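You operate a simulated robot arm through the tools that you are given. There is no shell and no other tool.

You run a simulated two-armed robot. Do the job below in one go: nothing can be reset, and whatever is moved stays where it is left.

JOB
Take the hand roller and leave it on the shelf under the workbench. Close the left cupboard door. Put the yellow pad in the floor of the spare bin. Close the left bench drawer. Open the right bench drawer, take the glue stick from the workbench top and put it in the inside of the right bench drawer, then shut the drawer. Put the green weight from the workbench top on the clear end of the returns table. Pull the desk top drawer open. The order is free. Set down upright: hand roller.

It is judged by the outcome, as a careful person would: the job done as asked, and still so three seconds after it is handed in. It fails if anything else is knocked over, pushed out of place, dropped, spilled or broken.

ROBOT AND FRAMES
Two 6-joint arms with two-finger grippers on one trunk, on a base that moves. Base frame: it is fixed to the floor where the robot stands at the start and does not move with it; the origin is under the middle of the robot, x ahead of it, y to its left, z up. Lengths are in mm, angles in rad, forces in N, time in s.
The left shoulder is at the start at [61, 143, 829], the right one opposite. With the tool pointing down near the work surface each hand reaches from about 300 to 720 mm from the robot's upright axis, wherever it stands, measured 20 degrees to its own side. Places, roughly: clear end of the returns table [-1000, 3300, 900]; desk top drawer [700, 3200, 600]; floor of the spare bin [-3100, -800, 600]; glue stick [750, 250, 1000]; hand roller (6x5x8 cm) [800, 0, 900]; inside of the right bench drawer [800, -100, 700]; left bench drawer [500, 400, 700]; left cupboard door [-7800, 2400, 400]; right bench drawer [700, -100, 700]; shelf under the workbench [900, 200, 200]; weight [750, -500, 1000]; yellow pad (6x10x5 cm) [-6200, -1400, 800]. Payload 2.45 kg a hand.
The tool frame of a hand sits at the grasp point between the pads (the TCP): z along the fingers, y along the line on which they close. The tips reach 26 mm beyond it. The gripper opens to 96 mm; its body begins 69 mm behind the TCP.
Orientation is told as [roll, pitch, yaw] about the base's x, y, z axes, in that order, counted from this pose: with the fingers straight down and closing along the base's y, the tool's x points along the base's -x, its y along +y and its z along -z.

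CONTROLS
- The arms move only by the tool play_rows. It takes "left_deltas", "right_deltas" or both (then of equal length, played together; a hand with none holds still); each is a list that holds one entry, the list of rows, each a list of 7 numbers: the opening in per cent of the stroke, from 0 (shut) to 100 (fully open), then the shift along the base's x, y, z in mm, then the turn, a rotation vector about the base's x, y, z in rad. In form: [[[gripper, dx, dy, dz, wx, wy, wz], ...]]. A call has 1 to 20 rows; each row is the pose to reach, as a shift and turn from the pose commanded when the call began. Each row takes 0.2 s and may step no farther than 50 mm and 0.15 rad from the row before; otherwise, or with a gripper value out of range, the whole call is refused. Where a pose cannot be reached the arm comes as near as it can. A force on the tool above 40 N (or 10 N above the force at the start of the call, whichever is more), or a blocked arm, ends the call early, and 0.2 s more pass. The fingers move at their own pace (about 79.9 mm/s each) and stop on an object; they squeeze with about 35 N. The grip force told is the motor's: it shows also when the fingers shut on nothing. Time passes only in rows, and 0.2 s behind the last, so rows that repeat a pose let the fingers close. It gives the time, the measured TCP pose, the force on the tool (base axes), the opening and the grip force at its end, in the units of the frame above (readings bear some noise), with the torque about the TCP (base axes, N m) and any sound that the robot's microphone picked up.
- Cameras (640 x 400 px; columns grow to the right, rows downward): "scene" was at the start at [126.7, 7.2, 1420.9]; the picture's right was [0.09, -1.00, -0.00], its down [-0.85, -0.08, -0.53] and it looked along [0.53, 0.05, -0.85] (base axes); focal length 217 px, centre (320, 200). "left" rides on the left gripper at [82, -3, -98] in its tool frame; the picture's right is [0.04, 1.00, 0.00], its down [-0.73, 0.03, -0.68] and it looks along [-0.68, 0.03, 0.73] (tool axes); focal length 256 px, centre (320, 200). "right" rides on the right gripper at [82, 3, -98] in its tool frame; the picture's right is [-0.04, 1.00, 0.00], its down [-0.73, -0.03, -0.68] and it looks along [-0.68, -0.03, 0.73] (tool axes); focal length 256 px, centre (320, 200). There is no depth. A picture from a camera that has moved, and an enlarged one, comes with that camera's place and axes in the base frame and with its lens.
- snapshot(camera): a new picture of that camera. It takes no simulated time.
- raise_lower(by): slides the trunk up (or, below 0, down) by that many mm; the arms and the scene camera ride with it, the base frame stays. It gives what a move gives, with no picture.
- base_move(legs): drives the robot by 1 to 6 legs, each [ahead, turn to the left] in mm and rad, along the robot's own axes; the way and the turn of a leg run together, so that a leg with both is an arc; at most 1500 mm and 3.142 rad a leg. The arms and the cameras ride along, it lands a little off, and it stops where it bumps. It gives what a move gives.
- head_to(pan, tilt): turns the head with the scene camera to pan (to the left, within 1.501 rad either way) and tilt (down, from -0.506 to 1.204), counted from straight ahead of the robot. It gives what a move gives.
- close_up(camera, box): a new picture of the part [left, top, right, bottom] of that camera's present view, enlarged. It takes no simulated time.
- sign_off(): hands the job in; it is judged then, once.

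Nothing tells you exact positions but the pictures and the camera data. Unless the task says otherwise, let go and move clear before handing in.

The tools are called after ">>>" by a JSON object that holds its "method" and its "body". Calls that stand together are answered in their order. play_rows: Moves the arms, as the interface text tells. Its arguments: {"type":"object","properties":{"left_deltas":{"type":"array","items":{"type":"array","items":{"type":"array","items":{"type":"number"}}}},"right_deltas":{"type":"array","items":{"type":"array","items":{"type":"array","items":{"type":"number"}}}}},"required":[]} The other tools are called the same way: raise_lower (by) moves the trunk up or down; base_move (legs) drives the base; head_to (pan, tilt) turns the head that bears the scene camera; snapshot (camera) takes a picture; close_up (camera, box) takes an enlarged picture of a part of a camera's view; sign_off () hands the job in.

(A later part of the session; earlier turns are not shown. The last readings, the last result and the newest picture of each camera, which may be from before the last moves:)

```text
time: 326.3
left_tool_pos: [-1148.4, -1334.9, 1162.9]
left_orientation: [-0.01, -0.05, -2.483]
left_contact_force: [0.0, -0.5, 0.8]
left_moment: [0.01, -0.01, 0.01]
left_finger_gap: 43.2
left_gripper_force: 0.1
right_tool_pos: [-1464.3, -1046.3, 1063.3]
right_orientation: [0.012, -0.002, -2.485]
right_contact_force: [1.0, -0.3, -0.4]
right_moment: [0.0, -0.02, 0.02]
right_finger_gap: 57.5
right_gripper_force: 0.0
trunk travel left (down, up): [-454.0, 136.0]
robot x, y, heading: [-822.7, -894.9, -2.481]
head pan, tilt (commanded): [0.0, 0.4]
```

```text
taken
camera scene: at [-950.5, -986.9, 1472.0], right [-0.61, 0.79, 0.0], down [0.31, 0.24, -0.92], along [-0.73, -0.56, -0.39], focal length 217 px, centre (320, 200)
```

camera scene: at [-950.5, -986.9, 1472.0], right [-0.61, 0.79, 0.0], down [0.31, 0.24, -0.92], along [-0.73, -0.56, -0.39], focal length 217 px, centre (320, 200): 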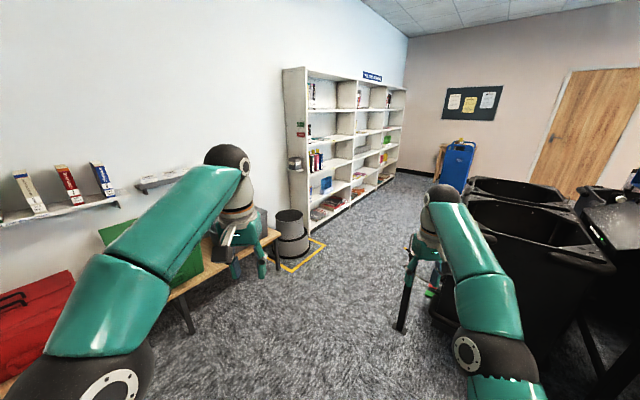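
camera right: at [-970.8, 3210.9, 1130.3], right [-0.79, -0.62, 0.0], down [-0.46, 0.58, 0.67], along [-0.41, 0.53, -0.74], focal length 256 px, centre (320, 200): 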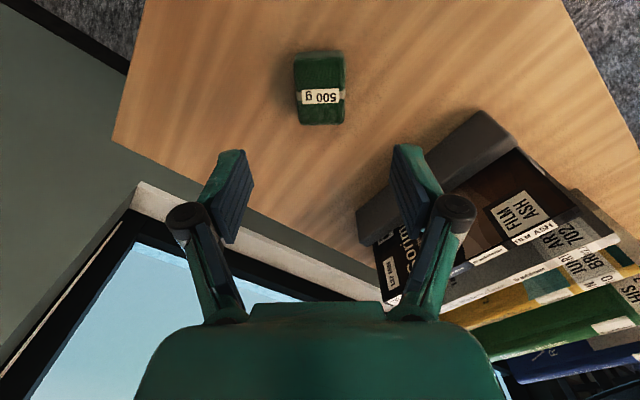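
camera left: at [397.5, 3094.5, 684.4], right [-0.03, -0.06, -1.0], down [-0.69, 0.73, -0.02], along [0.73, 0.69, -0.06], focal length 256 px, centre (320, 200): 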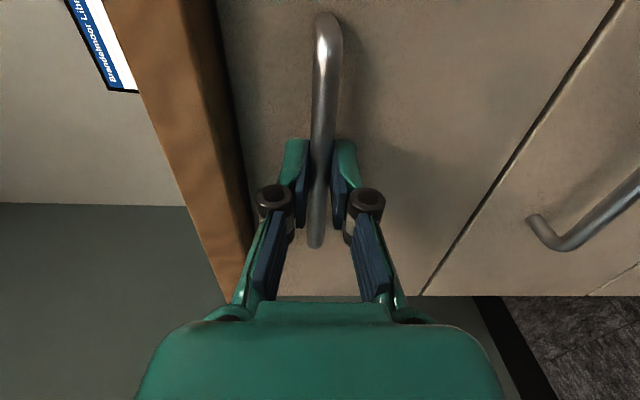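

The corridor narrows between a black post at (-2169, -1196) and the round grey bin at (-2150, -2273). I'll take the middle, in two legs.

>>> {"method": "base_move", "body": {"legs": [[0, 0.14]]}}

>>> {"method": "base_move", "body": {"legs": [[980, 0]]}}

>>> {"method": "base_move", "body": {"legs": [[0, -0.35]]}}

>>> {"method": "base_move", "body": {"legs": [[0, -0.3]]}}

>>> {"method": "head_to", "body": {"pan": -0.3, "tilt": 0.5}}

>>> {"method": "snapshot", "body": {"camera": "scene"}}

```text
time: 327.4
left_tool_pos: [-1082.7, -1375.2, 1161.9]
left_orientation: [-0.011, -0.05, -2.344]
left_contact_force: [0.0, -0.8, 0.1]
left_moment: [0.01, -0.02, -0.02]
left_finger_gap: 43.1
left_gripper_force: 0.0
right_tool_pos: [-1437.9, -1135.1, 1061.9]
right_orientation: [0.011, -0.003, -2.344]
right_contact_force: [-0.1, 0.1, -0.5]
right_moment: [0.0, -0.01, -0.04]
right_finger_gap: 57.6
right_gripper_force: 0.1
trunk travel left (down, up): [-454.0, 136.0]
robot x, y, heading: [-830.1, -882.9, -2.348]
head pan, tilt (commanded): [0.0, 0.4]
```

```text
time: 332.5
left_tool_pos: [-1767.8, -2075.8, 1162.7]
left_orientation: [-0.01, -0.049, -2.346]
left_contact_force: [-0.1, 0.5, 0.1]
left_moment: [0.03, -0.01, -0.02]
left_finger_gap: 43.3
left_gripper_force: 0.0
right_tool_pos: [-2122.0, -1833.7, 1062.2]
right_orientation: [0.011, -0.002, -2.345]
right_contact_force: [-0.4, 0.2, 0.5]
right_moment: [0.02, 0.01, -0.02]
right_finger_gap: 57.4
right_gripper_force: 0.1
trunk travel left (down, up): [-454.0, 136.0]
robot x, y, heading: [-1517.4, -1586.5, -2.345]
head pan, tilt (commanded): [0.0, 0.4]
```

```text
time: 334.1
left_tool_pos: [-1920.6, -1959.8, 1163.1]
left_orientation: [-0.01, -0.048, -2.695]
left_contact_force: [-0.3, 0.3, -0.2]
left_moment: [-0.01, 0.01, 0.0]
left_finger_gap: 43.5
left_gripper_force: 0.0
right_tool_pos: [-2170.0, -1611.1, 1063.1]
right_orientation: [0.012, -0.001, -2.693]
right_contact_force: [0.3, -0.5, -0.3]
right_moment: [-0.02, 0.02, -0.01]
right_finger_gap: 57.4
right_gripper_force: 0.0
trunk travel left (down, up): [-454.0, 136.0]
robot x, y, heading: [-1508.4, -1608.1, -2.701]
head pan, tilt (commanded): [0.0, 0.4]
```

```text
time: 335.6
left_tool_pos: [-2009.8, -1821.4, 1163.9]
left_orientation: [-0.011, -0.049, -2.997]
left_contact_force: [-0.6, 0.3, 0.1]
left_moment: [0.01, -0.03, 0.01]
left_finger_gap: 43.2
left_gripper_force: 0.0
right_tool_pos: [-2141.1, -1415.7, 1062.3]
right_orientation: [0.013, -0.001, -2.996]
right_contact_force: [-1.8, -1.1, -2.7]
right_moment: [0.11, -0.23, 0.01]
right_finger_gap: 57.7
right_gripper_force: 0.0
trunk travel left (down, up): [-454.0, 136.0]
robot x, y, heading: [-1510.3, -1619.5, -3.0]
head pan, tilt (commanded): [0.0, 0.4]
```

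```text
time: 336.4
left_tool_pos: [-2008.8, -1822.0, 1164.0]
left_orientation: [-0.011, -0.047, -2.996]
left_contact_force: [-0.3, -0.5, 0.0]
left_moment: [0.0, 0.01, -0.03]
left_finger_gap: 43.0
left_gripper_force: 0.0
right_tool_pos: [-2141.3, -1415.3, 1061.3]
right_orientation: [0.013, 0.0, -2.995]
right_contact_force: [0.0, 0.2, 0.3]
right_moment: [-0.01, 0.02, 0.01]
right_finger_gap: 57.4
right_gripper_force: 0.0
trunk travel left (down, up): [-454.0, 136.0]
robot x, y, heading: [-1508.7, -1621.4, -2.999]
head pan, tilt (commanded): [-0.3, 0.499]
```

```text
taken
camera scene: at [-1662.9, -1616.0, 1462.9], right [0.16, 0.99, 0.0], down [0.47, -0.07, -0.88], along [-0.87, 0.14, -0.48], focal length 217 px, centre (320, 200)
```

scene: 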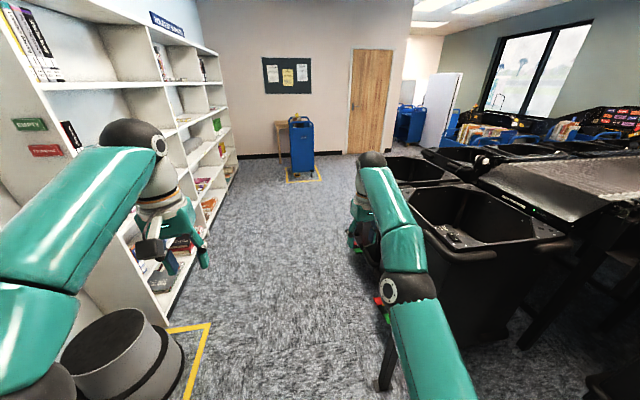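

I can see a small blue cart by the wooden door with something yellow on top. I'll zoom in on it and the surrounding area.

>>> {"method": "close_up", "body": {"camera": "scene", "box": [240, 90, 440, 215]}}

>>> {"method": "close_up", "body": {"camera": "scene", "box": [340, 130, 640, 380]}}

```text
3.20 times, centred on (340, 152) of scene
camera zoom: at [-1662.9, -1616.0, 1462.9], right [0.16, 0.99, 0.0], down [0.47, -0.07, -0.88], along [-0.87, 0.14, -0.48], focal length 693 px, centre (256, 352)
```

zoom: 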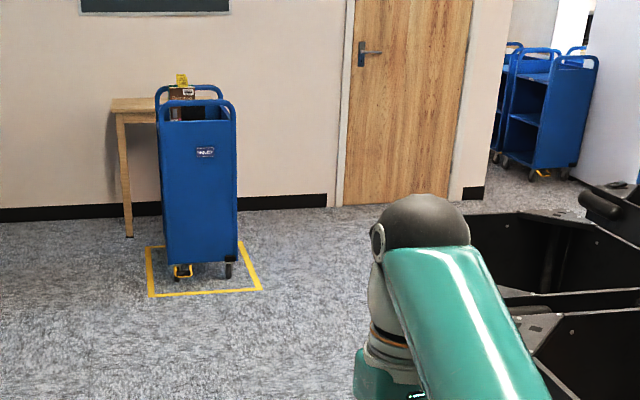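

```text
1.60 times, centred on (490, 255) of scene
camera zoom: at [-1662.9, -1616.0, 1462.9], right [0.16, 0.99, 0.0], down [0.47, -0.07, -0.88], along [-0.87, 0.14, -0.48], focal length 347 px, centre (48, 112)
```

zoom: 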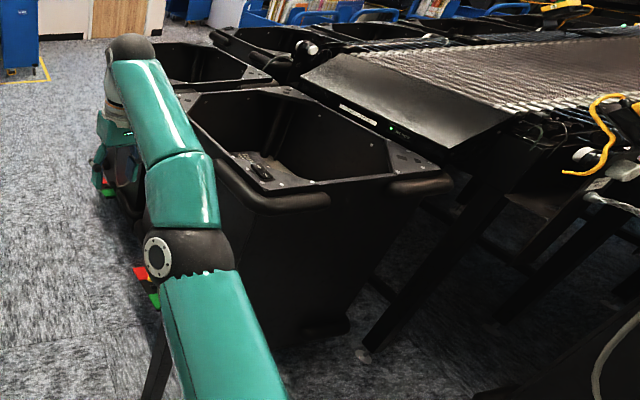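

The corridor west is wide. I'll drive on and look into the bins on the right as I pass.

>>> {"method": "base_move", "body": {"legs": [[0, -0.1]]}}

>>> {"method": "base_move", "body": {"legs": [[1150, 0]]}}

>>> {"method": "head_to", "body": {"pan": -1.0, "tilt": 0.6}}

>>> {"method": "snapshot", "body": {"camera": "scene"}}

>>> {"method": "head_to", "body": {"pan": 0.0, "tilt": 0.4}}

>>> {"method": "snapshot", "body": {"camera": "scene"}}

```text
time: 337.4
left_tool_pos: [-2027.4, -1770.6, 1164.1]
left_orientation: [-0.01, -0.048, -3.098]
left_contact_force: [0.2, -0.6, -0.5]
left_moment: [-0.01, 0.02, -0.01]
left_finger_gap: 43.0
left_gripper_force: 0.0
right_tool_pos: [-2117.6, -1354.4, 1060.6]
right_orientation: [0.014, -0.002, -3.097]
right_contact_force: [-0.9, -0.3, -0.4]
right_moment: [0.0, -0.03, -0.02]
right_finger_gap: 57.6
right_gripper_force: 0.1
trunk travel left (down, up): [-454.0, 136.0]
robot x, y, heading: [-1508.6, -1628.6, -3.095]
head pan, tilt (commanded): [-0.3, 0.499]
```

```text
time: 343.4
left_tool_pos: [-3185.7, -1826.4, 1164.9]
left_orientation: [-0.012, -0.046, -3.092]
left_contact_force: [0.3, -0.7, 0.0]
left_moment: [-0.03, -0.04, 0.0]
left_finger_gap: 43.2
left_gripper_force: 0.1
right_tool_pos: [-3275.9, -1409.5, 1061.3]
right_orientation: [0.016, -0.002, -3.091]
right_contact_force: [-1.3, -0.2, 0.1]
right_moment: [-0.01, 0.0, -0.01]
right_finger_gap: 57.8
right_gripper_force: 0.1
trunk travel left (down, up): [-454.0, 136.0]
robot x, y, heading: [-2673.4, -1677.2, -3.096]
head pan, tilt (commanded): [-0.3, 0.499]
```

```text
time: 344.4
left_tool_pos: [-3185.2, -1827.0, 1164.2]
left_orientation: [-0.011, -0.049, -3.093]
left_contact_force: [0.6, 0.1, 0.4]
left_moment: [-0.02, 0.02, 0.02]
left_finger_gap: 43.0
left_gripper_force: 0.1
right_tool_pos: [-3277.2, -1408.4, 1062.7]
right_orientation: [0.016, -0.004, -3.09]
right_contact_force: [-0.3, 0.1, 0.2]
right_moment: [-0.03, -0.01, 0.0]
right_finger_gap: 57.7
right_gripper_force: 0.0
trunk travel left (down, up): [-454.0, 136.0]
robot x, y, heading: [-2668.0, -1681.9, -3.097]
head pan, tilt (commanded): [-1.0, 0.6]
```

```text
taken
camera scene: at [-2783.2, -1610.0, 1453.8], right [0.81, 0.58, 0.0], down [0.33, -0.46, -0.82], along [-0.48, 0.67, -0.57], focal length 217 px, centre (320, 200)
```

scene: 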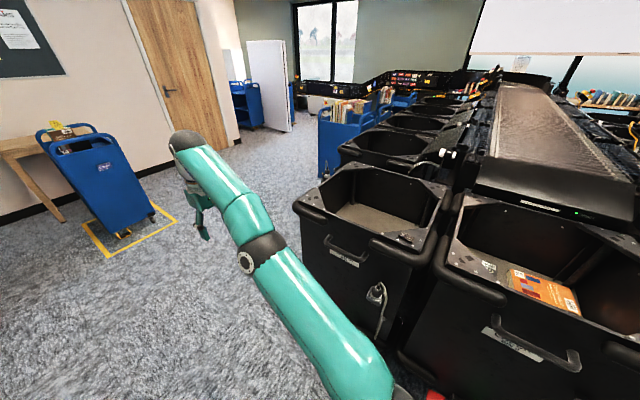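

```text
time: 345.7
left_tool_pos: [-3183.0, -1826.5, 1164.3]
left_orientation: [-0.009, -0.046, -3.093]
left_contact_force: [0.0, -1.7, -0.2]
left_moment: [0.0, 0.03, -0.05]
left_finger_gap: 43.1
left_gripper_force: 0.1
right_tool_pos: [-3278.0, -1410.2, 1062.4]
right_orientation: [0.013, -0.002, -3.091]
right_contact_force: [-0.2, 0.0, -0.7]
right_moment: [0.0, 0.01, 0.01]
right_finger_gap: 57.5
right_gripper_force: 0.0
trunk travel left (down, up): [-454.0, 136.0]
robot x, y, heading: [-2669.8, -1678.6, -3.097]
head pan, tilt (commanded): [0.0, 0.4]
```

```text
taken
camera scene: at [-2824.4, -1686.4, 1472.0], right [-0.05, 1.0, 0.0], down [0.39, 0.02, -0.92], along [-0.92, -0.04, -0.39], focal length 217 px, centre (320, 200)
```

scene: 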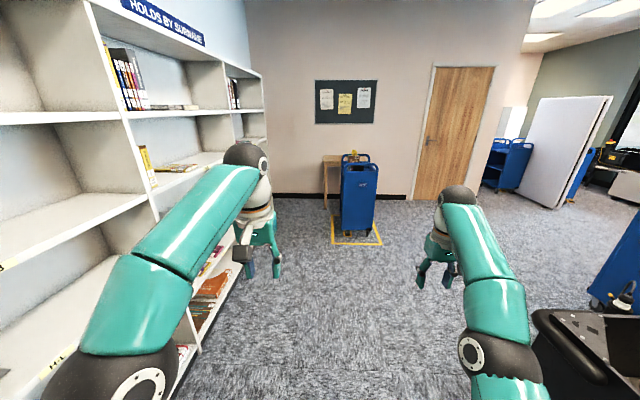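

The empty bin at about (-3050, -820) is the spare bin. I'll zoom toward the far wall for the yellow pad.

>>> {"method": "close_up", "body": {"camera": "scene", "box": [290, 130, 420, 260]}}

>>> {"method": "close_up", "body": {"camera": "scene", "box": [420, 80, 640, 230]}}

```text
3.08 times, centred on (355, 195) of scene
camera zoom: at [-2824.4, -1686.4, 1472.0], right [-0.05, 1.0, 0.0], down [0.39, 0.02, -0.92], along [-0.92, -0.04, -0.39], focal length 667 px, centre (212, 215)
```

zoom: 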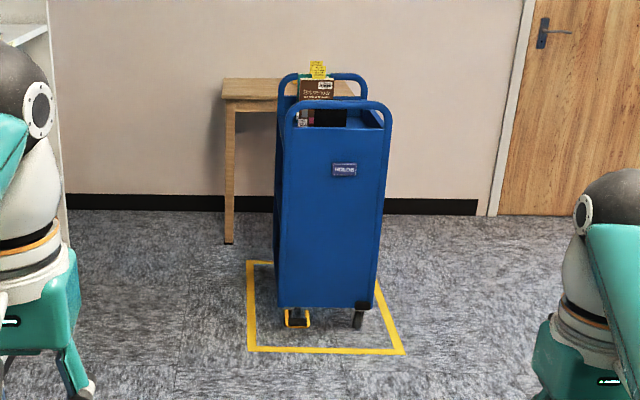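

```text
2.67 times, centred on (530, 155) of scene
camera zoom: at [-2824.4, -1686.4, 1472.0], right [-0.05, 1.0, 0.0], down [0.39, 0.02, -0.92], along [-0.92, -0.04, -0.39], focal length 578 px, centre (-240, 320)
```

zoom: 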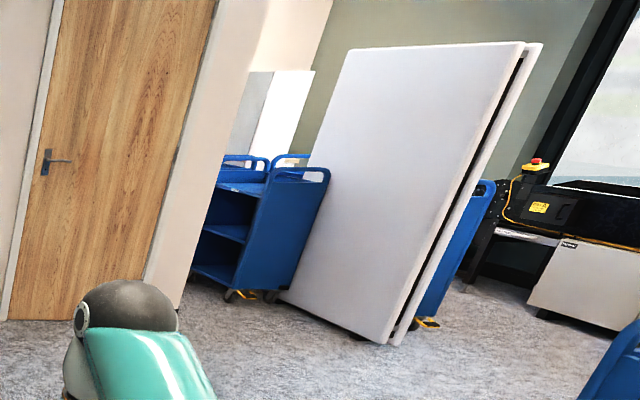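

The pad should be on the small wooden table behind the HOLDS cart, so I need to come around the cart's north side. I'll drive on west first.

>>> {"method": "base_move", "body": {"legs": [[1150, 0]]}}

>>> {"method": "base_move", "body": {"legs": [[0, -0.38]]}}

>>> {"method": "base_move", "body": {"legs": [[0, -0.38]]}}

>>> {"method": "base_move", "body": {"legs": [[850, 0]]}}

>>> {"method": "head_to", "body": {"pan": 0.6, "tilt": 0.4}}

>>> {"method": "snapshot", "body": {"camera": "scene"}}

>>> {"method": "head_to", "body": {"pan": -0.3, "tilt": 0.4}}

>>> {"method": "snapshot", "body": {"camera": "scene"}}

```text
time: 351.6
left_tool_pos: [-4326.8, -1885.3, 1164.1]
left_orientation: [-0.01, -0.046, -3.087]
left_contact_force: [-0.4, -0.3, -0.8]
left_moment: [0.01, -0.03, -0.02]
left_finger_gap: 43.2
left_gripper_force: 0.1
right_tool_pos: [-4420.9, -1469.8, 1062.2]
right_orientation: [0.014, -0.002, -3.089]
right_contact_force: [0.0, 0.9, -0.2]
right_moment: [0.02, -0.01, 0.0]
right_finger_gap: 57.6
right_gripper_force: 0.0
trunk travel left (down, up): [-454.0, 136.0]
robot x, y, heading: [-3812.1, -1736.9, -3.088]
head pan, tilt (commanded): [0.0, 0.4]
```

```text
time: 353.3
left_tool_pos: [-4340.5, -1682.8, 1165.4]
left_orientation: [-0.011, -0.046, 2.809]
left_contact_force: [0.7, 0.8, -0.6]
left_moment: [-0.02, 0.05, 0.0]
left_finger_gap: 43.2
left_gripper_force: 0.1
right_tool_pos: [-4274.2, -1256.7, 1059.9]
right_orientation: [0.009, -0.038, 2.814]
right_contact_force: [4.1, 2.7, 6.3]
right_moment: [-0.17, 0.41, -0.01]
right_finger_gap: 57.6
right_gripper_force: 0.1
trunk travel left (down, up): [-454.0, 136.0]
robot x, y, heading: [-3812.2, -1756.9, 2.804]
head pan, tilt (commanded): [0.0, 0.4]
```

```text
time: 355.2
left_tool_pos: [-4275.9, -1491.0, 1165.2]
left_orientation: [-0.008, -0.045, 2.433]
left_contact_force: [-0.1, -0.1, 0.1]
left_moment: [0.0, 0.02, -0.04]
left_finger_gap: 43.2
left_gripper_force: 0.1
right_tool_pos: [-4054.8, -1124.8, 1058.9]
right_orientation: [0.009, -0.052, 2.427]
right_contact_force: [0.5, 0.9, 0.1]
right_moment: [-0.03, 0.02, -0.02]
right_finger_gap: 57.8
right_gripper_force: 0.0
trunk travel left (down, up): [-454.0, 136.0]
robot x, y, heading: [-3824.2, -1769.3, 2.425]
head pan, tilt (commanded): [0.0, 0.4]
stopped in leg 1: the robot was blocked; the commanded pose is now the measured one
```

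```text
time: 359.8
left_tool_pos: [-4916.7, -943.2, 1164.6]
left_orientation: [-0.011, -0.045, 2.437]
left_contact_force: [-0.7, -0.8, -0.5]
left_moment: [-0.01, 0.01, -0.01]
left_finger_gap: 43.2
left_gripper_force: 0.1
right_tool_pos: [-4697.0, -574.6, 1060.6]
right_orientation: [0.01, -0.051, 2.433]
right_contact_force: [-1.1, -0.1, 0.3]
right_moment: [0.02, 0.0, 0.01]
right_finger_gap: 57.7
right_gripper_force: 0.1
trunk travel left (down, up): [-454.0, 136.0]
robot x, y, heading: [-4461.7, -1220.7, 2.43]
head pan, tilt (commanded): [0.0, 0.4]
```

```text
time: 360.8
left_tool_pos: [-4915.8, -942.2, 1166.2]
left_orientation: [-0.01, -0.047, 2.437]
left_contact_force: [-0.2, 0.2, 0.1]
left_moment: [0.01, -0.05, 0.02]
left_finger_gap: 43.1
left_gripper_force: 0.1
right_tool_pos: [-4697.4, -576.2, 1060.5]
right_orientation: [0.009, -0.053, 2.432]
right_contact_force: [-0.1, 0.6, 0.6]
right_moment: [0.0, 0.02, -0.01]
right_finger_gap: 57.5
right_gripper_force: 0.0
trunk travel left (down, up): [-454.0, 136.0]
robot x, y, heading: [-4461.1, -1222.1, 2.435]
head pan, tilt (commanded): [0.6, 0.4]
```

```text
taken
camera scene: at [-4606.3, -1169.3, 1472.0], right [0.11, 0.99, 0.0], down [0.39, -0.04, -0.92], along [-0.92, 0.1, -0.39], focal length 217 px, centre (320, 200)
```

scene: 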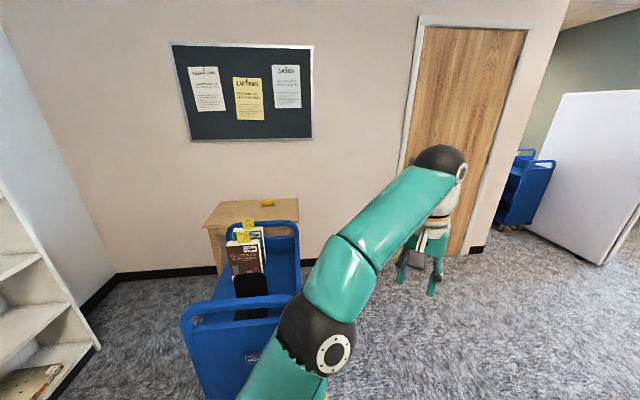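

```text
time: 362.0
left_tool_pos: [-4916.3, -942.5, 1164.6]
left_orientation: [-0.008, -0.048, 2.438]
left_contact_force: [-0.1, 0.7, 0.4]
left_moment: [-0.03, 0.0, 0.01]
left_finger_gap: 43.2
left_gripper_force: 0.0
right_tool_pos: [-4697.2, -573.9, 1060.3]
right_orientation: [0.011, -0.052, 2.433]
right_contact_force: [0.4, -0.3, -0.8]
right_moment: [0.01, 0.02, -0.03]
right_finger_gap: 57.6
right_gripper_force: 0.0
trunk travel left (down, up): [-454.0, 136.0]
robot x, y, heading: [-4467.1, -1221.0, 2.435]
head pan, tilt (commanded): [-0.3, 0.4]
```

```text
taken
camera scene: at [-4563.6, -1101.0, 1472.0], right [0.85, 0.53, 0.0], down [0.21, -0.33, -0.92], along [-0.49, 0.78, -0.39], focal length 217 px, centre (320, 200)
```

scene: 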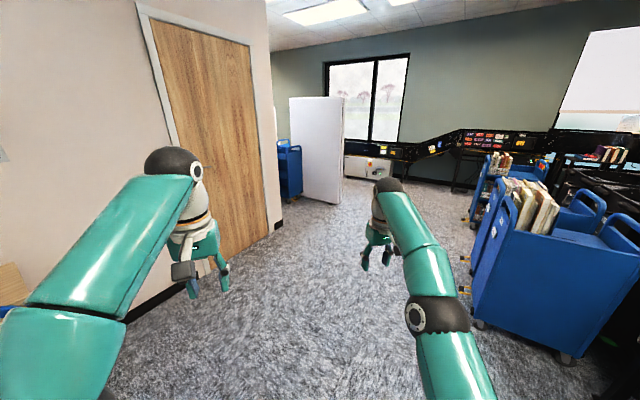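

I see the yellow pad on the small table at about (-6120, -1396), behind the cart. I'll go around the cart's north side, keeping my arms away from the wall.

>>> {"method": "base_move", "body": {"legs": [[0, -0.2]]}}

>>> {"method": "base_move", "body": {"legs": [[700, 0]]}}

>>> {"method": "base_move", "body": {"legs": [[0, 0.35]]}}

>>> {"method": "base_move", "body": {"legs": [[0, 0.15], [800, 0]]}}

>>> {"method": "head_to", "body": {"pan": 1.2, "tilt": 0.5}}

>>> {"method": "snapshot", "body": {"camera": "scene"}}

```text
time: 363.2
left_tool_pos: [-4853.3, -858.4, 1164.5]
left_orientation: [-0.011, -0.046, 2.238]
left_contact_force: [-0.1, -0.1, 0.2]
left_moment: [0.01, 0.01, -0.01]
left_finger_gap: 43.5
left_gripper_force: 0.1
right_tool_pos: [-4566.3, -541.9, 1058.2]
right_orientation: [0.012, -0.05, 2.236]
right_contact_force: [0.0, 1.2, -0.7]
right_moment: [-0.02, -0.05, -0.01]
right_finger_gap: 57.6
right_gripper_force: 0.0
trunk travel left (down, up): [-454.0, 136.0]
robot x, y, heading: [-4473.1, -1224.4, 2.233]
head pan, tilt (commanded): [-0.3, 0.4]
```

```text
time: 367.1
left_tool_pos: [-5280.8, -309.1, 1165.2]
left_orientation: [-0.009, -0.047, 2.238]
left_contact_force: [0.2, -0.4, 0.0]
left_moment: [0.02, 0.0, -0.01]
left_finger_gap: 43.0
left_gripper_force: 0.0
right_tool_pos: [-4993.9, 7.7, 1058.9]
right_orientation: [0.009, -0.051, 2.235]
right_contact_force: [0.6, -0.1, 1.1]
right_moment: [0.0, -0.01, -0.01]
right_finger_gap: 57.6
right_gripper_force: 0.0
trunk travel left (down, up): [-454.0, 136.0]
robot x, y, heading: [-4900.5, -676.9, 2.23]
head pan, tilt (commanded): [-0.3, 0.4]
```

```text
time: 368.8
left_tool_pos: [-5382.6, -459.7, 1166.6]
left_orientation: [-0.011, -0.047, 2.585]
left_contact_force: [-0.3, -0.5, -0.1]
left_moment: [0.02, 0.01, 0.03]
left_finger_gap: 43.3
left_gripper_force: 0.1
right_tool_pos: [-5220.9, -63.9, 1062.4]
right_orientation: [0.008, -0.054, 2.58]
right_contact_force: [0.8, -0.3, 0.1]
right_moment: [-0.01, -0.01, 0.03]
right_finger_gap: 57.7
right_gripper_force: 0.0
trunk travel left (down, up): [-454.0, 136.0]
robot x, y, heading: [-4894.0, -660.3, 2.58]
head pan, tilt (commanded): [-0.3, 0.4]
stopped in leg 1: the robot was blocked; the commanded pose is now the measured one
```

```text
time: 370.6
left_tool_pos: [-5453.2, -515.4, 1166.2]
left_orientation: [-0.013, -0.052, 2.738]
left_contact_force: [-0.1, 0.1, -0.5]
left_moment: [-0.05, -0.05, -0.04]
left_finger_gap: 43.3
left_gripper_force: 0.1
right_tool_pos: [-5353.1, -99.0, 1061.8]
right_orientation: [0.011, -0.055, 2.729]
right_contact_force: [0.3, 0.3, 0.2]
right_moment: [-0.05, -0.04, 0.04]
right_finger_gap: 57.6
right_gripper_force: 0.1
trunk travel left (down, up): [-454.0, 136.0]
robot x, y, heading: [-4936.3, -633.7, 2.769]
head pan, tilt (commanded): [-0.3, 0.4]
stopped in leg 2: the robot was blocked; the commanded pose is now the measured one
```

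```text
time: 372.2
left_tool_pos: [-5449.3, -517.2, 1168.0]
left_orientation: [-0.01, -0.053, 2.737]
left_contact_force: [-0.5, -0.9, 0.4]
left_moment: [-0.01, 0.04, 0.01]
left_finger_gap: 43.1
left_gripper_force: 0.1
right_tool_pos: [-5349.5, -100.4, 1064.6]
right_orientation: [0.009, -0.056, 2.729]
right_contact_force: [1.1, -0.4, 0.3]
right_moment: [0.0, 0.04, 0.02]
right_finger_gap: 57.7
right_gripper_force: 0.0
trunk travel left (down, up): [-454.0, 136.0]
robot x, y, heading: [-4933.8, -635.7, 2.769]
head pan, tilt (commanded): [1.201, 0.499]
```

```text
taken
camera scene: at [-5055.7, -677.2, 1462.9], right [-0.74, 0.68, 0.0], down [0.32, 0.35, -0.88], along [-0.59, -0.65, -0.48], focal length 217 px, centre (320, 200)
```

scene: 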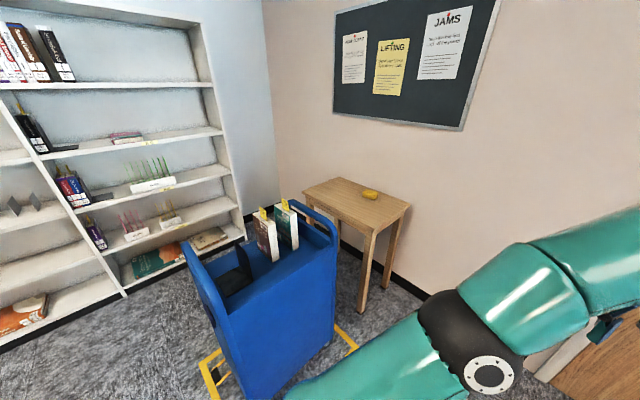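

The pad is at about (-6176, -1405, 805) on the table (top z≈780). I'll continue forward as a separate move.

>>> {"method": "base_move", "body": {"legs": [[740, 0]]}}

>>> {"method": "play_rows", "body": {"left_deltas": [[[45, 0, 0, 0, 0, 0, 0]]]}}

>>> {"method": "base_move", "body": {"legs": [[0, 0.38]]}}

>>> {"method": "base_move", "body": {"legs": [[0, 0.38]]}}

>>> {"method": "snapshot", "body": {"camera": "scene"}}

```text
time: 376.3
left_tool_pos: [-6140.4, -252.2, 1166.0]
left_orientation: [-0.012, -0.055, 2.742]
left_contact_force: [0.2, 0.0, 0.2]
left_moment: [-0.01, 0.01, 0.02]
left_finger_gap: 43.3
left_gripper_force: 0.0
right_tool_pos: [-6042.9, 164.4, 1063.8]
right_orientation: [0.009, -0.059, 2.735]
right_contact_force: [-0.7, -0.3, -0.1]
right_moment: [0.0, 0.01, -0.01]
right_finger_gap: 57.4
right_gripper_force: 0.0
trunk travel left (down, up): [-454.0, 136.0]
robot x, y, heading: [-5621.7, -369.9, 2.772]
head pan, tilt (commanded): [1.201, 0.499]
```

```text
time: 376.7
left_tool_pos: [-6139.7, -252.4, 1167.4]
left_orientation: [-0.013, -0.054, 2.743]
left_contact_force: [-0.1, 1.1, -0.5]
left_moment: [0.01, 0.01, -0.01]
left_finger_gap: 43.1
left_gripper_force: 0.2
right_tool_pos: [-6041.2, 166.0, 1063.9]
right_orientation: [0.009, -0.058, 2.735]
right_contact_force: [0.2, -0.6, -0.4]
right_moment: [-0.03, -0.01, 0.03]
right_finger_gap: 57.5
right_gripper_force: 0.0
trunk travel left (down, up): [-454.0, 136.0]
robot x, y, heading: [-5621.2, -368.7, 2.777]
head pan, tilt (commanded): [1.201, 0.499]
```

```text
time: 378.4
left_tool_pos: [-6146.1, -452.8, 1167.8]
left_orientation: [-0.012, -0.054, 3.12]
left_contact_force: [-0.7, -1.1, -0.1]
left_moment: [0.01, -0.02, 0.01]
left_finger_gap: 43.1
left_gripper_force: 0.1
right_tool_pos: [-6209.0, -28.7, 1064.6]
right_orientation: [0.01, -0.059, 3.114]
right_contact_force: [-0.1, 0.3, 0.2]
right_moment: [0.0, -0.04, 0.02]
right_finger_gap: 57.7
right_gripper_force: 0.1
trunk travel left (down, up): [-454.0, 136.0]
robot x, y, heading: [-5624.0, -348.7, -3.135]
head pan, tilt (commanded): [1.201, 0.499]
```

```text
time: 380.1
left_tool_pos: [-6064.2, -638.5, 1167.9]
left_orientation: [-0.012, -0.055, -2.779]
left_contact_force: [0.5, 0.4, 0.6]
left_moment: [-0.02, -0.05, -0.03]
left_finger_gap: 43.1
left_gripper_force: 0.1
right_tool_pos: [-6282.6, -269.1, 1065.4]
right_orientation: [0.009, -0.059, -2.786]
right_contact_force: [0.1, 0.1, 0.0]
right_moment: [0.0, -0.02, -0.04]
right_finger_gap: 57.7
right_gripper_force: 0.0
trunk travel left (down, up): [-454.0, 136.0]
robot x, y, heading: [-5630.2, -326.5, -2.754]
head pan, tilt (commanded): [1.201, 0.499]
```

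```text
taken
camera scene: at [-5684.6, -441.9, 1462.9], right [-1.0, -0.02, 0.0], down [-0.01, 0.48, -0.88], along [0.02, -0.88, -0.48], focal length 217 px, centre (320, 200)
```

scene: 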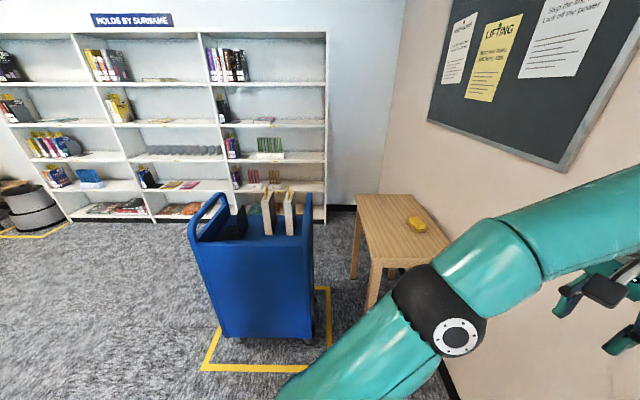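

The wall is at x≈-6390 and the pad at about (-6176, -1392). I'll turn further and move down beside the table.

>>> {"method": "base_move", "body": {"legs": [[0, 0.35]]}}

>>> {"method": "base_move", "body": {"legs": [[0, 0.35]]}}

>>> {"method": "base_move", "body": {"legs": [[400, 0]]}}

>>> {"method": "head_to", "body": {"pan": 0.0, "tilt": 0.8}}

>>> {"method": "snapshot", "body": {"camera": "scene"}}

```text
time: 381.7
left_tool_pos: [-5931.0, -770.4, 1168.7]
left_orientation: [-0.014, -0.055, -2.428]
left_contact_force: [0.3, -0.1, -0.1]
left_moment: [0.01, -0.01, 0.0]
left_finger_gap: 43.2
left_gripper_force: 0.0
right_tool_pos: [-6261.7, -497.9, 1064.9]
right_orientation: [0.01, -0.057, -2.435]
right_contact_force: [0.1, -0.7, -0.3]
right_moment: [0.01, 0.01, -0.03]
right_finger_gap: 57.7
right_gripper_force: 0.0
trunk travel left (down, up): [-454.0, 136.0]
robot x, y, heading: [-5637.6, -315.3, -2.395]
head pan, tilt (commanded): [1.201, 0.499]
```

```text
time: 383.3
left_tool_pos: [-5758.3, -844.5, 1168.5]
left_orientation: [-0.012, -0.054, -2.077]
left_contact_force: [-0.6, -0.1, 0.4]
left_moment: [0.01, 0.01, -0.01]
left_finger_gap: 43.2
left_gripper_force: 0.1
right_tool_pos: [-6162.6, -704.1, 1065.1]
right_orientation: [0.008, -0.055, -2.083]
right_contact_force: [0.0, -0.3, -0.4]
right_moment: [0.03, -0.02, -0.01]
right_finger_gap: 57.5
right_gripper_force: 0.1
trunk travel left (down, up): [-454.0, 136.0]
robot x, y, heading: [-5655.8, -309.1, -2.046]
head pan, tilt (commanded): [1.201, 0.499]
```

```text
time: 385.6
left_tool_pos: [-5920.2, -1172.0, 1170.3]
left_orientation: [-0.015, -0.054, -2.074]
left_contact_force: [1.4, -0.1, 0.3]
left_moment: [-0.03, -0.02, 0.05]
left_finger_gap: 43.4
left_gripper_force: 0.1
right_tool_pos: [-6314.6, -1033.9, 1068.6]
right_orientation: [0.022, -0.04, -2.06]
right_contact_force: [15.6, -1.8, 3.4]
right_moment: [0.18, 2.11, 0.1]
right_finger_gap: 57.7
right_gripper_force: 0.1
trunk travel left (down, up): [-454.0, 136.0]
robot x, y, heading: [-5822.3, -636.0, -2.044]
head pan, tilt (commanded): [1.201, 0.499]
stopped in leg 1: the force on the tool passed its limit at 78 N (the readings are from after the stop); the commanded pose is now the measured one
```

```text
time: 387.0
left_tool_pos: [-5918.5, -1172.2, 1170.1]
left_orientation: [-0.015, -0.055, -2.073]
left_contact_force: [-0.1, 0.7, -0.3]
left_moment: [0.02, 0.0, -0.02]
left_finger_gap: 43.4
left_gripper_force: 0.0
right_tool_pos: [-6314.2, -1034.0, 1069.2]
right_orientation: [0.02, -0.037, -2.065]
right_contact_force: [24.9, -4.0, 1.0]
right_moment: [0.38, 2.09, 0.25]
right_finger_gap: 57.7
right_gripper_force: 0.0
trunk travel left (down, up): [-454.0, 136.0]
robot x, y, heading: [-5822.2, -637.4, -2.043]
head pan, tilt (commanded): [0.0, 0.799]
```

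```text
taken
camera scene: at [-5886.4, -763.1, 1437.1], right [-0.89, 0.45, 0.0], down [0.32, 0.64, -0.7], along [-0.32, -0.62, -0.72], focal length 217 px, centre (320, 200)
```

scene: 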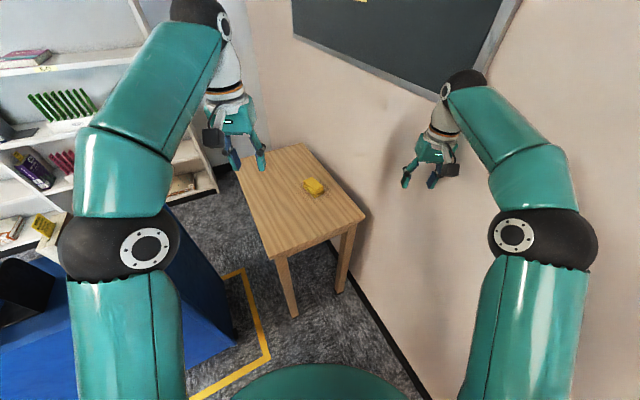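

The right hand brushed the wall; there was no damage. I'll bring it inward, away from the wall, and move the left hand out over free space.

>>> {"method": "play_rows", "body": {"left_deltas": [[[45, 18, -9, 0, 0, 0.01, 0], [45, 36, -18, 0, 0, 0.02, 0], [45, 54, -27, 0, 0, 0.03, 0], [45, 71, -36, 0, 0, 0.04, 0]]], "right_deltas": [[[60, 28, -20, 5, 0, 0, 0], [60, 56, -41, 15, 0, 0, 0], [60, 84, -62, 25, 0, 0, 0], [60, 112, -82, 35, 0, 0, 0]]]}}

>>> {"method": "base_move", "body": {"legs": [[0, 0.12]]}}

>>> {"method": "base_move", "body": {"legs": [[100, 0]]}}

>>> {"method": "snapshot", "body": {"camera": "scene"}}

>>> {"method": "snapshot", "body": {"camera": "right"}}

```text
time: 388.0
left_tool_pos: [-5851.1, -1209.2, 1170.8]
left_orientation: [-0.049, -0.075, -2.07]
left_contact_force: [0.0, -0.6, 0.1]
left_moment: [-0.02, 0.05, 0.0]
left_finger_gap: 43.1
left_gripper_force: 0.0
right_tool_pos: [-6199.6, -1105.1, 1095.7]
right_orientation: [0.021, -0.04, -2.068]
right_contact_force: [0.4, 0.6, 0.1]
right_moment: [0.02, 0.0, -0.01]
right_finger_gap: 57.5
right_gripper_force: 0.1
right hand out of reach, approached as far as the arm can: row 4
trunk travel left (down, up): [-454.0, 136.0]
robot x, y, heading: [-5823.8, -635.0, -2.037]
head pan, tilt (commanded): [0.0, 0.799]
```

```text
time: 389.0
left_tool_pos: [-5783.5, -1208.5, 1169.9]
left_orientation: [-0.049, -0.076, -1.951]
left_contact_force: [0.3, -1.4, -1.1]
left_moment: [-0.02, -0.02, -0.03]
left_finger_gap: 43.1
left_gripper_force: 0.0
right_tool_pos: [-6142.9, -1148.5, 1094.0]
right_orientation: [0.02, -0.038, -1.948]
right_contact_force: [0.2, -0.1, -0.5]
right_moment: [0.05, 0.03, -0.01]
right_finger_gap: 57.5
right_gripper_force: 0.0
trunk travel left (down, up): [-454.0, 136.0]
robot x, y, heading: [-5829.2, -636.2, -1.918]
head pan, tilt (commanded): [0.0, 0.799]
```

```text
time: 390.2
left_tool_pos: [-5818.6, -1304.0, 1169.2]
left_orientation: [-0.049, -0.071, -1.95]
left_contact_force: [0.1, 0.2, -0.5]
left_moment: [0.03, -0.03, 0.02]
left_finger_gap: 43.1
left_gripper_force: 0.0
right_tool_pos: [-6176.8, -1243.9, 1093.6]
right_orientation: [0.021, -0.035, -1.946]
right_contact_force: [0.6, -1.2, -0.5]
right_moment: [0.05, 0.0, 0.0]
right_finger_gap: 57.8
right_gripper_force: 0.1
trunk travel left (down, up): [-454.0, 136.0]
robot x, y, heading: [-5862.4, -731.7, -1.917]
head pan, tilt (commanded): [0.0, 0.799]
```

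```text
taken
camera scene: at [-5916.5, -865.0, 1436.6], right [-0.94, 0.34, 0.0], down [0.25, 0.68, -0.7], along [-0.24, -0.65, -0.72], focal length 217 px, centre (320, 200)
```

scene: 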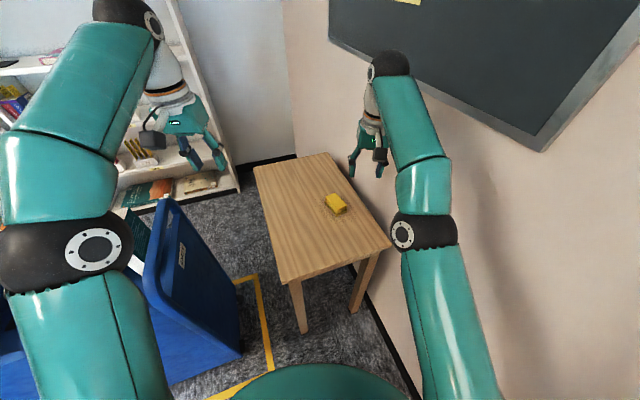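

```text
taken
camera right: at [-6144.7, -1166.3, 1188.7], right [0.91, -0.4, 0.02], down [-0.3, -0.64, 0.7], along [-0.27, -0.65, -0.71], focal length 256 px, centre (320, 200)
```

right: 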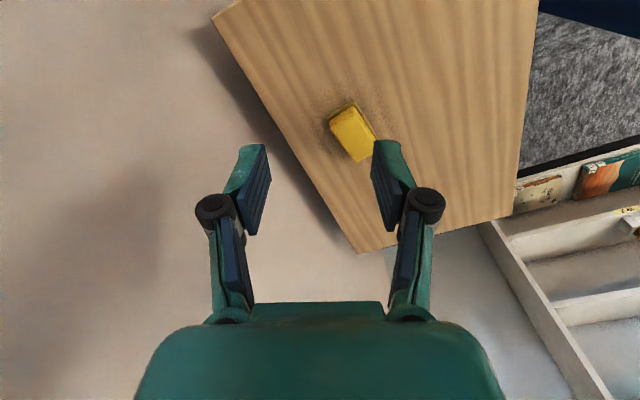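

The pad is in view of the right camera. I'll zoom in for its exact position and orientation.

>>> {"method": "close_up", "body": {"camera": "right", "box": [290, 70, 410, 190]}}

>>> {"method": "close_up", "body": {"camera": "scene", "box": [280, 150, 400, 250]}}

```text
3.33 times, centred on (350, 130) of right
camera zoom: at [-6144.7, -1166.3, 1188.7], right [0.91, -0.4, 0.02], down [-0.3, -0.64, 0.7], along [-0.27, -0.65, -0.71], focal length 853 px, centre (220, 433)
```

zoom: 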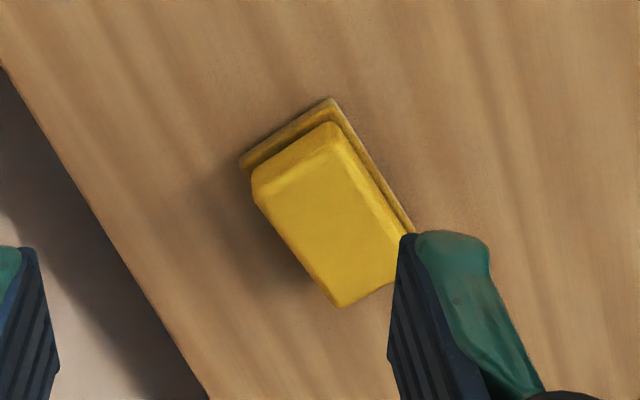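

```text
4.00 times, centred on (340, 200) of scene
camera zoom: at [-5916.5, -865.0, 1436.6], right [-0.94, 0.34, 0.0], down [0.25, 0.68, -0.7], along [-0.24, -0.65, -0.72], focal length 867 px, centre (240, 200)
```

zoom: 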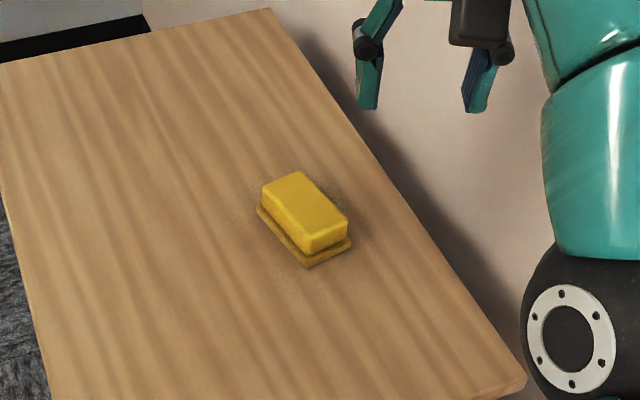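

The pad's top is at (-6176, -1398, 812), with its long axis along angle ≈-1.37. I'll grip across the short side with tool yaw ≈-1.35, after moving 60 mm closer.

>>> {"method": "base_move", "body": {"legs": [[60, 0]]}}

>>> {"method": "play_rows", "body": {"right_deltas": [[[85, 2, -14, -30, 0, 0, 0.11], [85, 4, -28, -62, 0, 0, 0.22], [85, 8, -44, -94, 0, 0.01, 0.33], [85, 12, -60, -126, 0, 0.02, 0.44], [85, 16, -76, -150, 0, 0.03, 0.55], [85, 20, -92, -165, 0, 0.035, 0.6]]]}}

>>> {"method": "snapshot", "body": {"camera": "right"}}

>>> {"method": "close_up", "body": {"camera": "scene", "box": [260, 100, 420, 250]}}

```text
time: 391.1
left_tool_pos: [-5839.1, -1363.2, 1168.6]
left_orientation: [-0.05, -0.072, -1.95]
left_contact_force: [0.4, 0.0, -0.4]
left_moment: [0.05, -0.05, 0.01]
left_finger_gap: 43.1
left_gripper_force: 0.2
right_tool_pos: [-6198.4, -1303.2, 1094.2]
right_orientation: [0.019, -0.033, -1.946]
right_contact_force: [0.3, -1.2, 0.1]
right_moment: [0.07, -0.03, 0.0]
right_finger_gap: 57.6
right_gripper_force: 0.1
trunk travel left (down, up): [-454.0, 136.0]
robot x, y, heading: [-5885.5, -786.9, -1.914]
head pan, tilt (commanded): [0.0, 0.799]
```

```text
time: 392.5
left_tool_pos: [-5838.8, -1359.4, 1170.5]
left_orientation: [-0.05, -0.072, -1.952]
left_contact_force: [-0.4, 0.4, -0.1]
left_moment: [-0.02, 0.02, 0.0]
left_finger_gap: 43.2
left_gripper_force: 0.1
right_tool_pos: [-6171.2, -1380.3, 929.1]
right_orientation: [-0.014, -0.041, -1.343]
right_contact_force: [-0.5, 0.4, 0.5]
right_moment: [0.01, -0.01, 0.0]
right_finger_gap: 81.7
right_gripper_force: 0.1
right hand out of reach, approached as far as the arm can: row 6
trunk travel left (down, up): [-454.0, 136.0]
robot x, y, heading: [-5885.2, -787.4, -1.913]
head pan, tilt (commanded): [0.0, 0.799]
```

```text
taken
camera right: at [-6185.3, -1296.4, 1024.6], right [0.98, 0.19, -0.01], down [0.14, -0.69, 0.71], along [0.12, -0.7, -0.71], focal length 256 px, centre (320, 200)
```

right: 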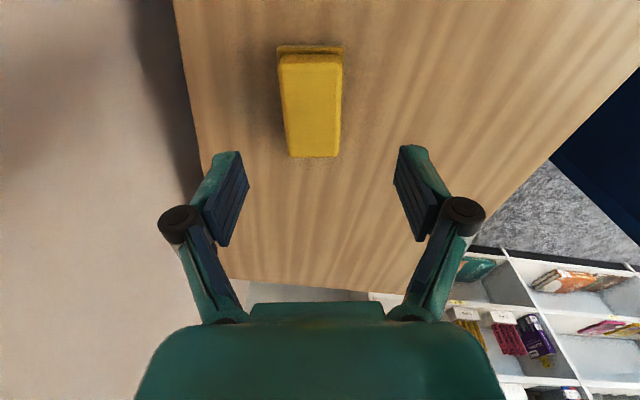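

```text
2.67 times, centred on (340, 175) of scene
camera zoom: at [-5936.2, -919.7, 1437.0], right [-0.94, 0.34, 0.0], down [0.24, 0.67, -0.7], along [-0.24, -0.66, -0.72], focal length 578 px, centre (267, 267)
```

zoom: 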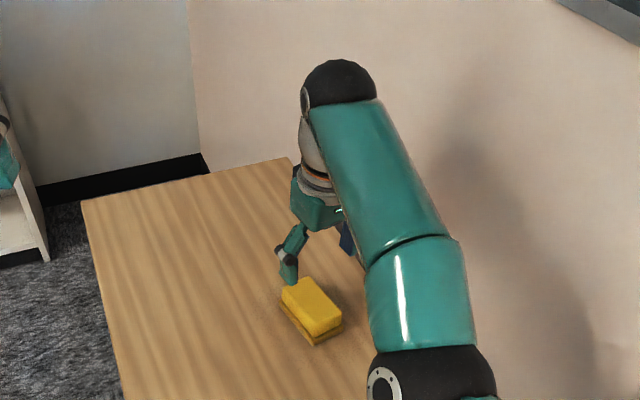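

The hand is aligned with the pad; it needs about 17 mm more forward. I'll descend partway.

>>> {"method": "play_rows", "body": {"right_deltas": [[[85, -2, -6, -25, 0, 0, 0], [85, -4, -12, -50, 0, 0, 0], [85, -6, -17, -75, 0, 0, 0], [85, -6, -17, -95, 0, 0, 0]]]}}

>>> {"method": "snapshot", "body": {"camera": "right"}}

```text
time: 393.5
left_tool_pos: [-5838.9, -1360.1, 1170.3]
left_orientation: [-0.048, -0.074, -1.949]
left_contact_force: [0.8, -0.2, 0.7]
left_moment: [-0.01, -0.03, 0.0]
left_finger_gap: 43.3
left_gripper_force: 0.0
right_tool_pos: [-6177.1, -1396.8, 834.9]
right_orientation: [-0.014, -0.041, -1.346]
right_contact_force: [0.6, 0.2, -0.1]
right_moment: [-0.01, 0.0, -0.01]
right_finger_gap: 81.7
right_gripper_force: 0.1
trunk travel left (down, up): [-454.0, 136.0]
robot x, y, heading: [-5885.4, -787.8, -1.917]
head pan, tilt (commanded): [0.0, 0.799]
```

```text
taken
camera right: at [-6192.0, -1313.7, 929.8], right [0.98, 0.18, -0.01], down [0.14, -0.69, 0.71], along [0.12, -0.7, -0.71], focal length 256 px, centre (320, 200)
```

right: 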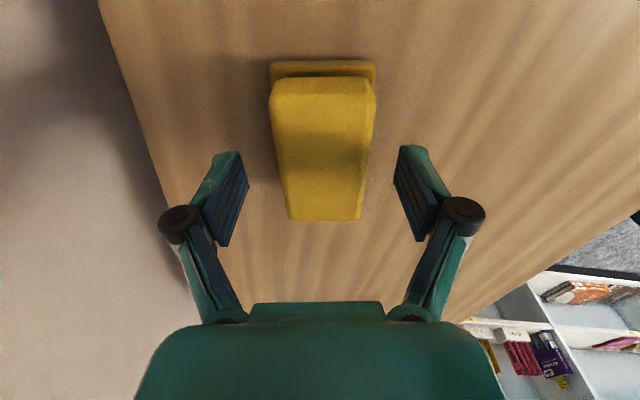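

The fingers are centred over the pad (its top is at z≈820). I'll descend 27 mm and grip.

>>> {"method": "play_rows", "body": {"right_deltas": [[[85, 0, 0, -12, 0, 0, 0], [85, 0, 0, -22, 0, 0, 0], [85, 0, 0, -27, 0, 0, 0], [45, 0, 0, -27, 0, 0, 0], [0, 0, 0, -27, 0, 0, 0], [0, 0, 0, -27, 0, 0, 0], [0, 0, 0, -27, 0, 0, 0]]]}}

>>> {"method": "snapshot", "body": {"camera": "right"}}

```text
time: 395.1
left_tool_pos: [-5838.2, -1360.3, 1170.2]
left_orientation: [-0.05, -0.075, -1.951]
left_contact_force: [-0.6, -0.4, -0.6]
left_moment: [0.02, 0.01, 0.0]
left_finger_gap: 43.2
left_gripper_force: 0.2
right_tool_pos: [-6176.9, -1398.8, 807.9]
right_orientation: [-0.011, -0.04, -1.345]
right_contact_force: [0.1, -0.6, 0.6]
right_moment: [0.04, -0.05, -0.03]
right_finger_gap: 55.2
right_gripper_force: 34.8
trunk travel left (down, up): [-454.0, 136.0]
robot x, y, heading: [-5884.6, -788.8, -1.921]
head pan, tilt (commanded): [0.0, 0.799]
```

```text
taken
camera right: at [-6191.7, -1314.2, 902.2], right [0.98, 0.18, -0.01], down [0.14, -0.69, 0.71], along [0.12, -0.7, -0.71], focal length 256 px, centre (320, 200)
```

right: 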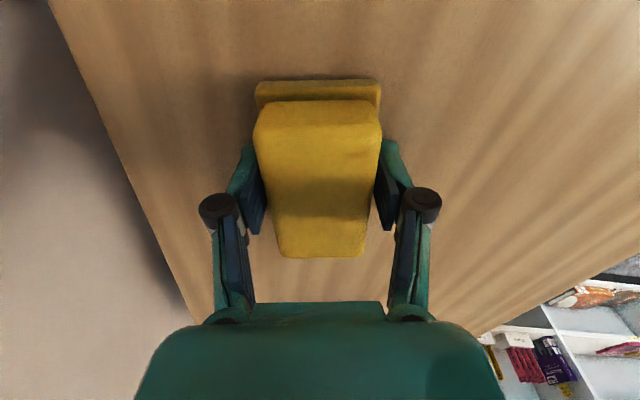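

The pad is gripped (gap 55). I'll lift it gently.

>>> {"method": "play_rows", "body": {"right_deltas": [[[0, 0, 0, 5, 0, 0, 0], [0, 0, 0, 15, 0, 0, 0], [0, 0, 0, 32, 0, 0, 0], [0, 0, 0, 55, 0, 0, 0], [0, 0, 0, 85, 0, 0, 0], [0, 0, 0, 120, 0, 0, 0], [0, 0, 0, 160, 0, 0, 0], [0, 2, 6, 200, 0, 0, 0], [0, 4, 12, 235, 0, 0, 0]]]}}

>>> {"method": "snapshot", "body": {"camera": "right"}}

```text
time: 397.1
left_tool_pos: [-5838.5, -1359.0, 1172.5]
left_orientation: [-0.05, -0.075, -1.949]
left_contact_force: [0.8, -0.1, 0.2]
left_moment: [-0.03, -0.01, 0.01]
left_finger_gap: 43.1
left_gripper_force: 0.1
right_tool_pos: [-6163.4, -1343.8, 1020.8]
right_orientation: [-0.015, -0.039, -1.345]
right_contact_force: [0.1, 0.0, 0.6]
right_moment: [-0.04, -0.03, 0.0]
right_finger_gap: 54.9
right_gripper_force: 35.3
right hand out of reach, approached as far as the arm can: row 4, 5, 6, 7, 8, 9
trunk travel left (down, up): [-454.0, 136.0]
robot x, y, heading: [-5881.1, -788.6, -1.922]
head pan, tilt (commanded): [0.0, 0.799]
```

```text
taken
camera right: at [-6178.3, -1260.0, 1114.3], right [0.98, 0.18, -0.01], down [0.14, -0.69, 0.71], along [0.12, -0.7, -0.71], focal length 256 px, centre (320, 200)
```

right: 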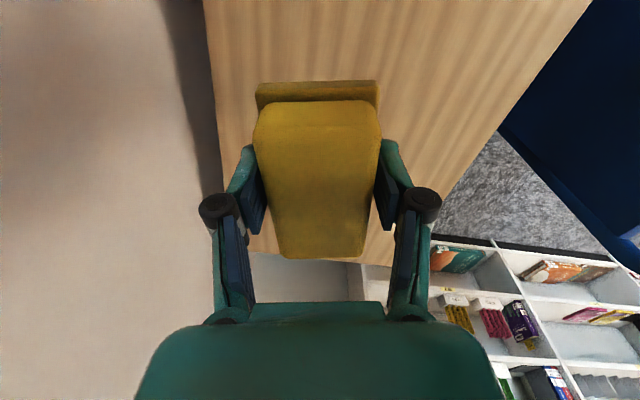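

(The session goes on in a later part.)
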